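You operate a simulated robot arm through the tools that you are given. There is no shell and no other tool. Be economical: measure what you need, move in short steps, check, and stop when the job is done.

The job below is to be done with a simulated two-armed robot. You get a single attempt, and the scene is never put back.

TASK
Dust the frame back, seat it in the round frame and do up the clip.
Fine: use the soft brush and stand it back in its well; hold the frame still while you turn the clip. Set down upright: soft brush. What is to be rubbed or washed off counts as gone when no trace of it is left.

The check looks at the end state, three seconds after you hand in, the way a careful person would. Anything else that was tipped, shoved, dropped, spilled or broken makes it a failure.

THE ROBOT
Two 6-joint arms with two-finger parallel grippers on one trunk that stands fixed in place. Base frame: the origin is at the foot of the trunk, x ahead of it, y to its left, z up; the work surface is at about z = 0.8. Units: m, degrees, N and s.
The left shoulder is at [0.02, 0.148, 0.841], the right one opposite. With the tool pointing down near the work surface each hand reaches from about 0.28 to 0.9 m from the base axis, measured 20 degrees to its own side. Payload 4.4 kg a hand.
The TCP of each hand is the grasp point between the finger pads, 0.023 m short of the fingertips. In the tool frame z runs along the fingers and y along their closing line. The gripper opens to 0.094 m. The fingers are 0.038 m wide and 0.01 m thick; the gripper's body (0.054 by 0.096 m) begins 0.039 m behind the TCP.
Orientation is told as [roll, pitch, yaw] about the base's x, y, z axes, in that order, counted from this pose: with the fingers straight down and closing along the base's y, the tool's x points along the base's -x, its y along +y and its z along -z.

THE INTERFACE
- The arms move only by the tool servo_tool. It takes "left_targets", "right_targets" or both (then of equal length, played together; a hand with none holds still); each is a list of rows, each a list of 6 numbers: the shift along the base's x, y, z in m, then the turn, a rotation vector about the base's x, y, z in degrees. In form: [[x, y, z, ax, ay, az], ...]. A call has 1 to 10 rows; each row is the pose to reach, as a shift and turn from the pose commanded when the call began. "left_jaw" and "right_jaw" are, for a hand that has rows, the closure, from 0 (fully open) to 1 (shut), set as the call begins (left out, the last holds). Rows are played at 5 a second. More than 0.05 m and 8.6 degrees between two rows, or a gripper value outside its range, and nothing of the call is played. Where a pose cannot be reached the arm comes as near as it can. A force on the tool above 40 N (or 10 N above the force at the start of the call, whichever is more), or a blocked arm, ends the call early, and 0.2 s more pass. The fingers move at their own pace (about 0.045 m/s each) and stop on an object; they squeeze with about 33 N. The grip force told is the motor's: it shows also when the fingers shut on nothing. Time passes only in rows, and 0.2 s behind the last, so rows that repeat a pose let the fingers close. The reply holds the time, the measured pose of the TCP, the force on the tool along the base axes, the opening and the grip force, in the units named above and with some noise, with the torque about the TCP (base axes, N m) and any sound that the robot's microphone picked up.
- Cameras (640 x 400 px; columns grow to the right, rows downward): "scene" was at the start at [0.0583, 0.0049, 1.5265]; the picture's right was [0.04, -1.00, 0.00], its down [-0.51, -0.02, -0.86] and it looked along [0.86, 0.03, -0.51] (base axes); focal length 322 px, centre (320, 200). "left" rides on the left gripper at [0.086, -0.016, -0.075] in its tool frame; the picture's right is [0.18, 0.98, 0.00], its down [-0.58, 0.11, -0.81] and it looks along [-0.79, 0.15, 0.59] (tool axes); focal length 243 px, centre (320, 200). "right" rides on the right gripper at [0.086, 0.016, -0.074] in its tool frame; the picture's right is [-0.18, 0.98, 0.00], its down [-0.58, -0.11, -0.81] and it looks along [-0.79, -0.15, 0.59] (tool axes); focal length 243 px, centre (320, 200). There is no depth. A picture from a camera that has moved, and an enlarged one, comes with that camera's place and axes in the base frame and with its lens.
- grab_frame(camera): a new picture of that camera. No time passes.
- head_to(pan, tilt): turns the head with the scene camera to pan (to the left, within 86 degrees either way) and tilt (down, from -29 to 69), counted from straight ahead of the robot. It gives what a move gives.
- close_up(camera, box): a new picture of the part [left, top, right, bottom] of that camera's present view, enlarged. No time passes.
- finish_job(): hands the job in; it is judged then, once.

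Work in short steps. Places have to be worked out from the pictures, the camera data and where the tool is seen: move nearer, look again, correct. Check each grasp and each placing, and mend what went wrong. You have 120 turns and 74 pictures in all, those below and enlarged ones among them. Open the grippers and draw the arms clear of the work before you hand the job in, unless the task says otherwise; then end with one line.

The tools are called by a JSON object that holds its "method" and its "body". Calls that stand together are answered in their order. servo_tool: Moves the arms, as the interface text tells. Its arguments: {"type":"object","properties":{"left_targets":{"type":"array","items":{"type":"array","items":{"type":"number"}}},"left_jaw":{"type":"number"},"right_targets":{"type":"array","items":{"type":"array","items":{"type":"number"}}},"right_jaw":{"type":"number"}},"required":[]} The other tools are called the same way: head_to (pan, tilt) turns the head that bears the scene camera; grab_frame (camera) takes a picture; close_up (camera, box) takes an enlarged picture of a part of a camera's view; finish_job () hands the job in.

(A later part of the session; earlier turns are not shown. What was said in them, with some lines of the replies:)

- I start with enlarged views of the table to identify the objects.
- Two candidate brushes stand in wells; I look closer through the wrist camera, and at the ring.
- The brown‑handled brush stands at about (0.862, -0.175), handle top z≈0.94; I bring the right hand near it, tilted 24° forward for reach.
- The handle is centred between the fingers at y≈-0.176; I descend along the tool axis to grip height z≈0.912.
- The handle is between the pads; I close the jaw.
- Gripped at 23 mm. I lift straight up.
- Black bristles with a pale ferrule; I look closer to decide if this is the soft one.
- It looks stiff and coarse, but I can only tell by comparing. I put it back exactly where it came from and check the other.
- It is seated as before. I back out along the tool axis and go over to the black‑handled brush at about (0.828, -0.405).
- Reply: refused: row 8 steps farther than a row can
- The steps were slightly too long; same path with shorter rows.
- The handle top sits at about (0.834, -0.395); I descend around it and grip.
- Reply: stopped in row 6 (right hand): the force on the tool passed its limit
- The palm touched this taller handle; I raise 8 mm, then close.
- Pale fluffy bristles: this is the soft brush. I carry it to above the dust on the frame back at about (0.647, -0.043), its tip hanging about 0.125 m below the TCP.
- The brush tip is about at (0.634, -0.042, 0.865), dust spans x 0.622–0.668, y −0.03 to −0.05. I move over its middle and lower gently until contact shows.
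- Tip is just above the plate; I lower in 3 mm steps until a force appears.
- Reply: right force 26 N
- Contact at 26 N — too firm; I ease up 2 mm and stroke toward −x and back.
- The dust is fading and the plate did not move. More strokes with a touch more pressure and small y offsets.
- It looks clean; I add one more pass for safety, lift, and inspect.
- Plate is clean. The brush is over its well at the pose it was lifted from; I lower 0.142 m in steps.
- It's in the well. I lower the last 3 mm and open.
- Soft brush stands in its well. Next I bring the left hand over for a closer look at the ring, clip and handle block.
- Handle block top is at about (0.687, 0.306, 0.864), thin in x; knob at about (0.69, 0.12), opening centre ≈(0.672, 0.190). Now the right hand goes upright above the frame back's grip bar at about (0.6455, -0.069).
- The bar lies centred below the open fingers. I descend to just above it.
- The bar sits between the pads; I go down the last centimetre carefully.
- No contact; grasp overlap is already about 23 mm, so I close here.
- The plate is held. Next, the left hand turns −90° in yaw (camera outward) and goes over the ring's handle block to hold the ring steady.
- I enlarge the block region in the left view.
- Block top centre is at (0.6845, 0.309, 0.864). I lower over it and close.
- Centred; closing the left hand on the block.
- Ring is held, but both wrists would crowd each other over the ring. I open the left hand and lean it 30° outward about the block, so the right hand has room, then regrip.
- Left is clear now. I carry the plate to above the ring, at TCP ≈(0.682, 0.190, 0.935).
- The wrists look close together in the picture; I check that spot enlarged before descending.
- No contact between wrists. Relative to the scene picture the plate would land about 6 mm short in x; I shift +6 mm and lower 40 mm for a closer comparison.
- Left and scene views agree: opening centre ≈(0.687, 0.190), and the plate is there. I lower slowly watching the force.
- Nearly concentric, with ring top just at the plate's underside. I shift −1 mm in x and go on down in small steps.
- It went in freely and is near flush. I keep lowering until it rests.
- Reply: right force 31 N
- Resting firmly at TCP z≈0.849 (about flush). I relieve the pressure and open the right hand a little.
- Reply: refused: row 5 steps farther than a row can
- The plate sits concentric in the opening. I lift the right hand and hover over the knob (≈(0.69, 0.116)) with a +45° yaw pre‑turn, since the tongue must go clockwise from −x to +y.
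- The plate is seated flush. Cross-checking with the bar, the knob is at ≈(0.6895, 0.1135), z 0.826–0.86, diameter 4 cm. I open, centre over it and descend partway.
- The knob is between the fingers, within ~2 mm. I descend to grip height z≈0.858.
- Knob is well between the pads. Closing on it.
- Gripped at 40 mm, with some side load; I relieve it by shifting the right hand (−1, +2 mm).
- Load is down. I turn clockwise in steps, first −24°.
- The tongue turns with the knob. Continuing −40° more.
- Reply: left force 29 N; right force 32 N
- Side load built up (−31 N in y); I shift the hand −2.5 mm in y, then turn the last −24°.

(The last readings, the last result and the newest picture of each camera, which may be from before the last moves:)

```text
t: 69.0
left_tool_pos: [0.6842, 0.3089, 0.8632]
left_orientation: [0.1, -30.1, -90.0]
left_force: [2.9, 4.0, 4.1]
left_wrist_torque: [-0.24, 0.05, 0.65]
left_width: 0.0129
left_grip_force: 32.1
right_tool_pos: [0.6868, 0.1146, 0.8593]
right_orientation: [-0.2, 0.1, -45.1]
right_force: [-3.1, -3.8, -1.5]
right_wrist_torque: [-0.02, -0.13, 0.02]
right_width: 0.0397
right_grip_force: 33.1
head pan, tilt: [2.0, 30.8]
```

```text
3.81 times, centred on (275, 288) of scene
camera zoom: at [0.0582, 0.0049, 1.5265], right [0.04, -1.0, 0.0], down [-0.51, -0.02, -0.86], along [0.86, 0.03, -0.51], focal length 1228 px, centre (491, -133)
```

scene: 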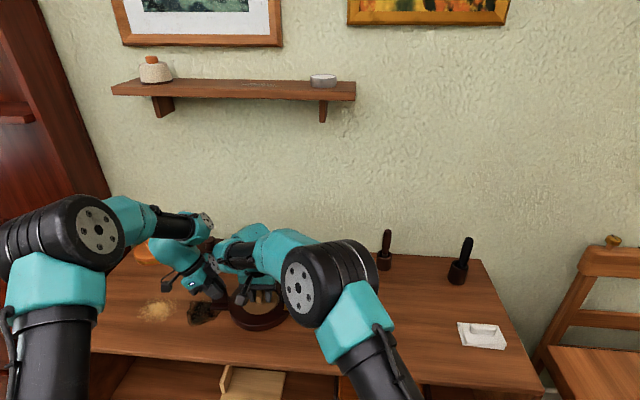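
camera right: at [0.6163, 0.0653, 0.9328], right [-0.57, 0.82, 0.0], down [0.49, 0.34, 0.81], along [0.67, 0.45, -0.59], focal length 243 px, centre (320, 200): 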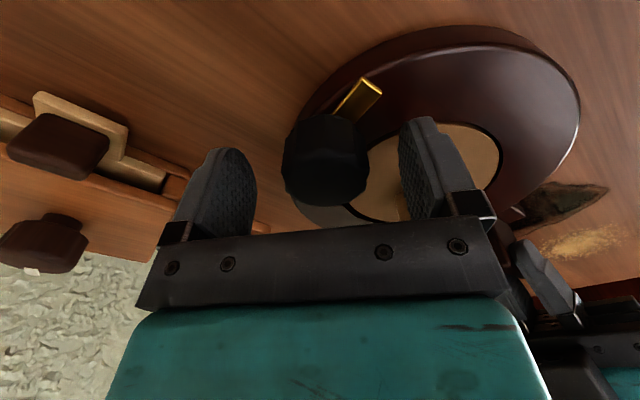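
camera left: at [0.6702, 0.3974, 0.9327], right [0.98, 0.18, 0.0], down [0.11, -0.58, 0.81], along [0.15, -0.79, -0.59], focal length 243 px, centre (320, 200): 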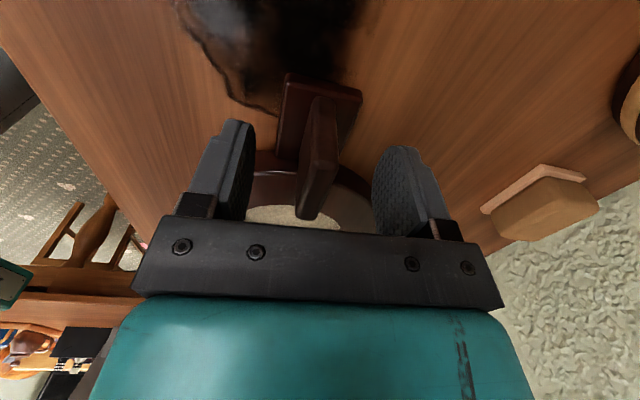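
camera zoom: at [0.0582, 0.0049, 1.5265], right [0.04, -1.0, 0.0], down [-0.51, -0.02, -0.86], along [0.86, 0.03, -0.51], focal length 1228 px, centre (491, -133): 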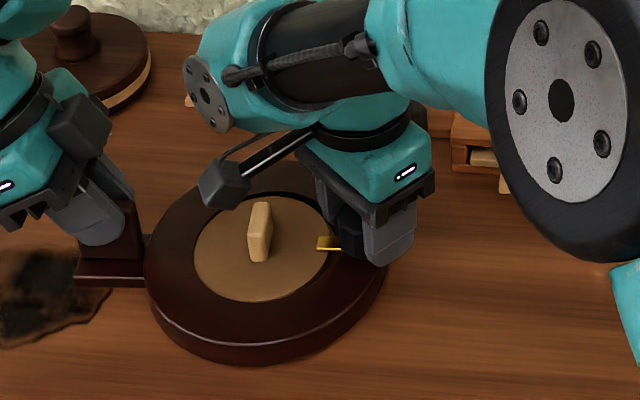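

The tongue now points at the plate centre, overlapping its edge, after a 90° turn. I open the right hand and withdraw upward to inspect.

{"method": "servo_tool", "body": {"right_targets": [[0, 0, 0, 0, 0, 0], [0, 0, 0, 0, 0, 0], [0, 0, 0, 0, 0, 0], [0, 0, 0, 0, 0, 0]], "right_jaw": 0.15}}

{"method": "servo_tool", "body": {"right_targets": [[0, 0, 0.02, 0, 0, 0], [0, 0, 0.05, 0, 0, 0], [0, 0, 0.08, 0, 0, 0], [0, -0.03, 0.11, 0, 0, 7.5], [-0.01, -0.06, 0.13, 0, 0, 15], [-0.02, -0.1, 0.14, 0, 0, 22.5], [-0.04, -0.14, 0.14, 0, 0, 30], [-0.06, -0.18, 0.14, 0, 0, 37.5], [-0.06, -0.22, 0.14, 0, 0, 45]]}}

{"method": "close_up", "body": {"camera": "scene", "box": [215, 250, 315, 340]}}

```text
t: 70.0
left_tool_pos: [0.684, 0.3087, 0.8615]
left_orientation: [0.0, -29.9, -90.0]
left_force: [-1.0, -2.8, 4.5]
left_wrist_torque: [0.31, 0.03, 0.01]
left_width: 0.0131
left_grip_force: 32.8
right_tool_pos: [0.6866, 0.1142, 0.8588]
right_orientation: [-0.2, 0.1, -45.0]
right_force: [0.4, 0.6, -0.2]
right_wrist_torque: [-0.01, 0.0, 0.03]
right_width: 0.0801
right_grip_force: 0.0
head pan, tilt: [2.0, 30.8]
```

```text
t: 72.0
left_tool_pos: [0.6853, 0.3087, 0.862]
left_orientation: [0.0, -30.0, -90.0]
left_force: [1.0, -0.2, 0.5]
left_wrist_torque: [0.41, -0.01, -0.01]
left_width: 0.013
left_grip_force: 33.0
right_tool_pos: [0.6256, -0.1054, 0.9977]
right_orientation: [-0.3, 0.3, 0.2]
right_force: [0.3, 0.1, 0.0]
right_wrist_torque: [0.01, 0.02, 0.04]
right_width: 0.08
right_grip_force: 0.1
head pan, tilt: [2.0, 30.8]
```

```text
4.44 times, centred on (265, 295) of scene
camera zoom: at [0.0582, 0.005, 1.5265], right [0.04, -1.0, 0.0], down [-0.51, -0.02, -0.86], along [0.86, 0.03, -0.51], focal length 1433 px, centre (564, -222)
```

zoom: 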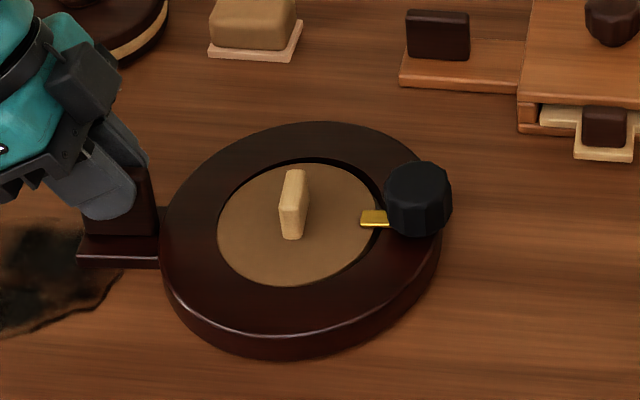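

The clip tongue lies over the back's edge. Now I release the left hand and withdraw along its tool axis.

{"method": "servo_tool", "body": {"left_targets": [[0, 0, 0, 0, 0, 0], [0, 0, 0, 0, 0, 0], [0, 0, 0, 0, 0, 0]], "left_jaw": 0.4}}

{"method": "servo_tool", "body": {"left_targets": [[0, 0.01, 0.017, 0, 0, 0], [0, 0.025, 0.043, 0, 0, 0], [0, 0.04, 0.07, 0, 0, 0], [0, 0.05, 0.11, 7.5, 0, 0], [0, 0.05, 0.15, 15, 0, 0], [0, 0.05, 0.19, 22.5, 0, 0], [0, 0.05, 0.23, 30, 0, 0]]}}

{"method": "grab_frame", "body": {"camera": "scene"}}

{"method": "close_up", "body": {"camera": "scene", "box": [180, 240, 320, 340]}}

```text
t: 72.8
left_tool_pos: [0.6847, 0.3097, 0.862]
left_orientation: [-0.1, -30.0, -90.1]
left_force: [-0.9, 0.5, 0.7]
left_wrist_torque: [0.01, -0.01, -0.01]
left_width: 0.0563
left_grip_force: 0.0
right_tool_pos: [0.626, -0.1062, 0.9983]
right_orientation: [-0.2, 0.1, -0.1]
right_force: [-0.1, -0.8, 0.2]
right_wrist_torque: [-0.03, -0.01, 0.02]
right_width: 0.0798
right_grip_force: 0.1
head pan, tilt: [2.0, 30.8]
```

```text
t: 74.4
left_tool_pos: [0.6852, 0.3602, 1.0921]
left_orientation: [-0.1, 0.0, -90.1]
left_force: [-0.2, 0.7, -0.7]
left_wrist_torque: [-0.02, 0.01, -0.02]
left_width: 0.0567
left_grip_force: 0.1
right_tool_pos: [0.6258, -0.1054, 0.9981]
right_orientation: [-0.2, 0.1, -0.1]
right_force: [0.7, -0.5, 0.5]
right_wrist_torque: [-0.02, 0.0, -0.01]
right_width: 0.0799
right_grip_force: 0.1
head pan, tilt: [2.0, 30.8]
```

```text
9 pictures are left
```

scene: 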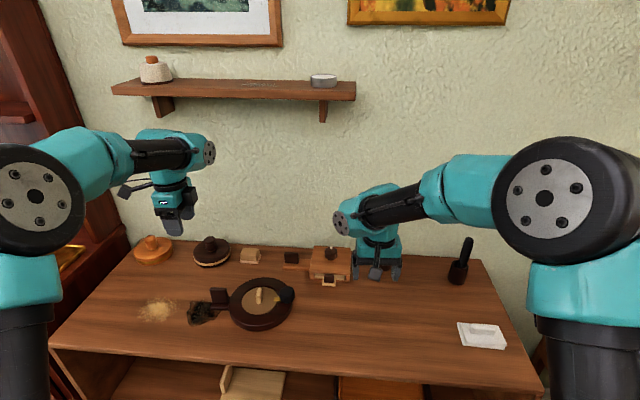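

```text
4.00 times, centred on (250, 290) of scene
camera zoom: at [0.0585, 0.0052, 1.5265], right [0.04, -1.0, 0.0], down [-0.51, -0.02, -0.86], along [0.86, 0.03, -0.51], focal length 1290 px, centre (600, -160)
```

zoom: 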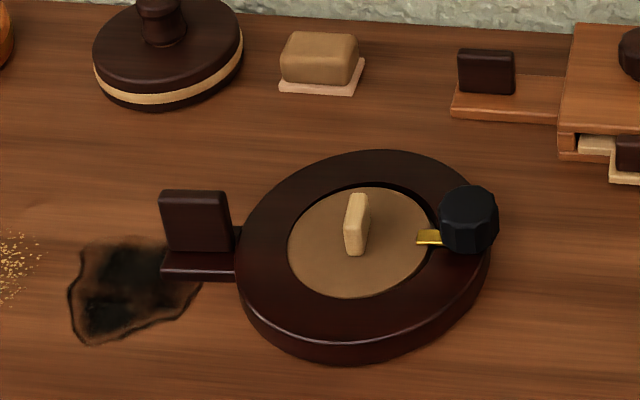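

All seated and clipped. I raise the right hand clear to the side and check the wells once more.

{"method": "servo_tool", "body": {"right_targets": [[-0.02, -0.03, 0.03, 0, 0, 0], [-0.04, -0.06, 0.06, 0, 0, 0], [-0.06, -0.09, 0.09, 0, 0, 0], [-0.08, -0.12, 0.12, 0, 0, 0], [-0.1, -0.15, 0.15, 0, 0, 0]]}}

{"method": "grab_frame", "body": {"camera": "scene"}}

{"method": "close_up", "body": {"camera": "scene", "box": [235, 270, 300, 320]}}

```text
t: 75.6
left_tool_pos: [0.6848, 0.359, 1.0919]
left_orientation: [-0.1, 0.0, -90.1]
left_force: [0.8, 0.2, -0.1]
left_wrist_torque: [-0.02, 0.01, 0.01]
left_width: 0.0566
left_grip_force: 0.1
right_tool_pos: [0.5266, -0.2536, 1.1479]
right_orientation: [-0.2, 0.1, 0.1]
right_force: [0.3, 0.6, 0.6]
right_wrist_torque: [-0.03, 0.0, 0.0]
right_width: 0.0797
right_grip_force: 0.0
head pan, tilt: [2.0, 30.8]
```

```text
7 pictures are left
```

scene: 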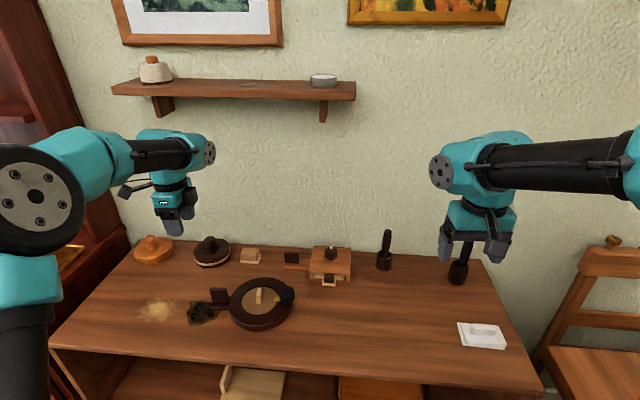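

```text
8.00 times, centred on (268, 295) of scene
camera zoom: at [0.0587, 0.0052, 1.5265], right [0.04, -1.0, 0.0], down [-0.51, -0.02, -0.86], along [0.86, 0.03, -0.51], focal length 2580 px, centre (740, -560)
```

zoom: 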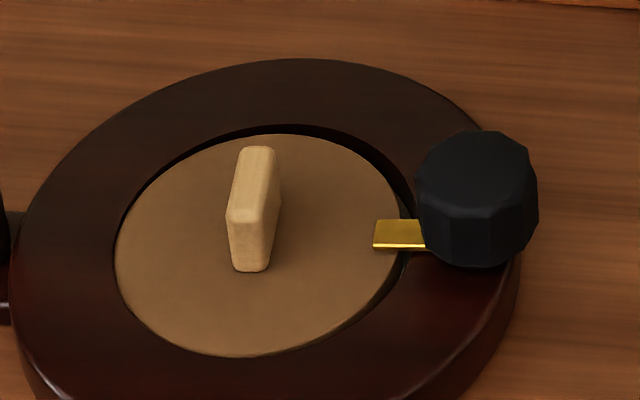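

The back is clean and seated, the tongue lies over its edge, both brushes stand in their wells, and both grippers are open and clear of the work. I hand in.

{"method": "finish_job", "body": {}}

```text
The job is handed in.
```

The frame back is dusted and seated in the round frame, the clip is done up, and the soft brush is standing in its well. The job has been handed in.
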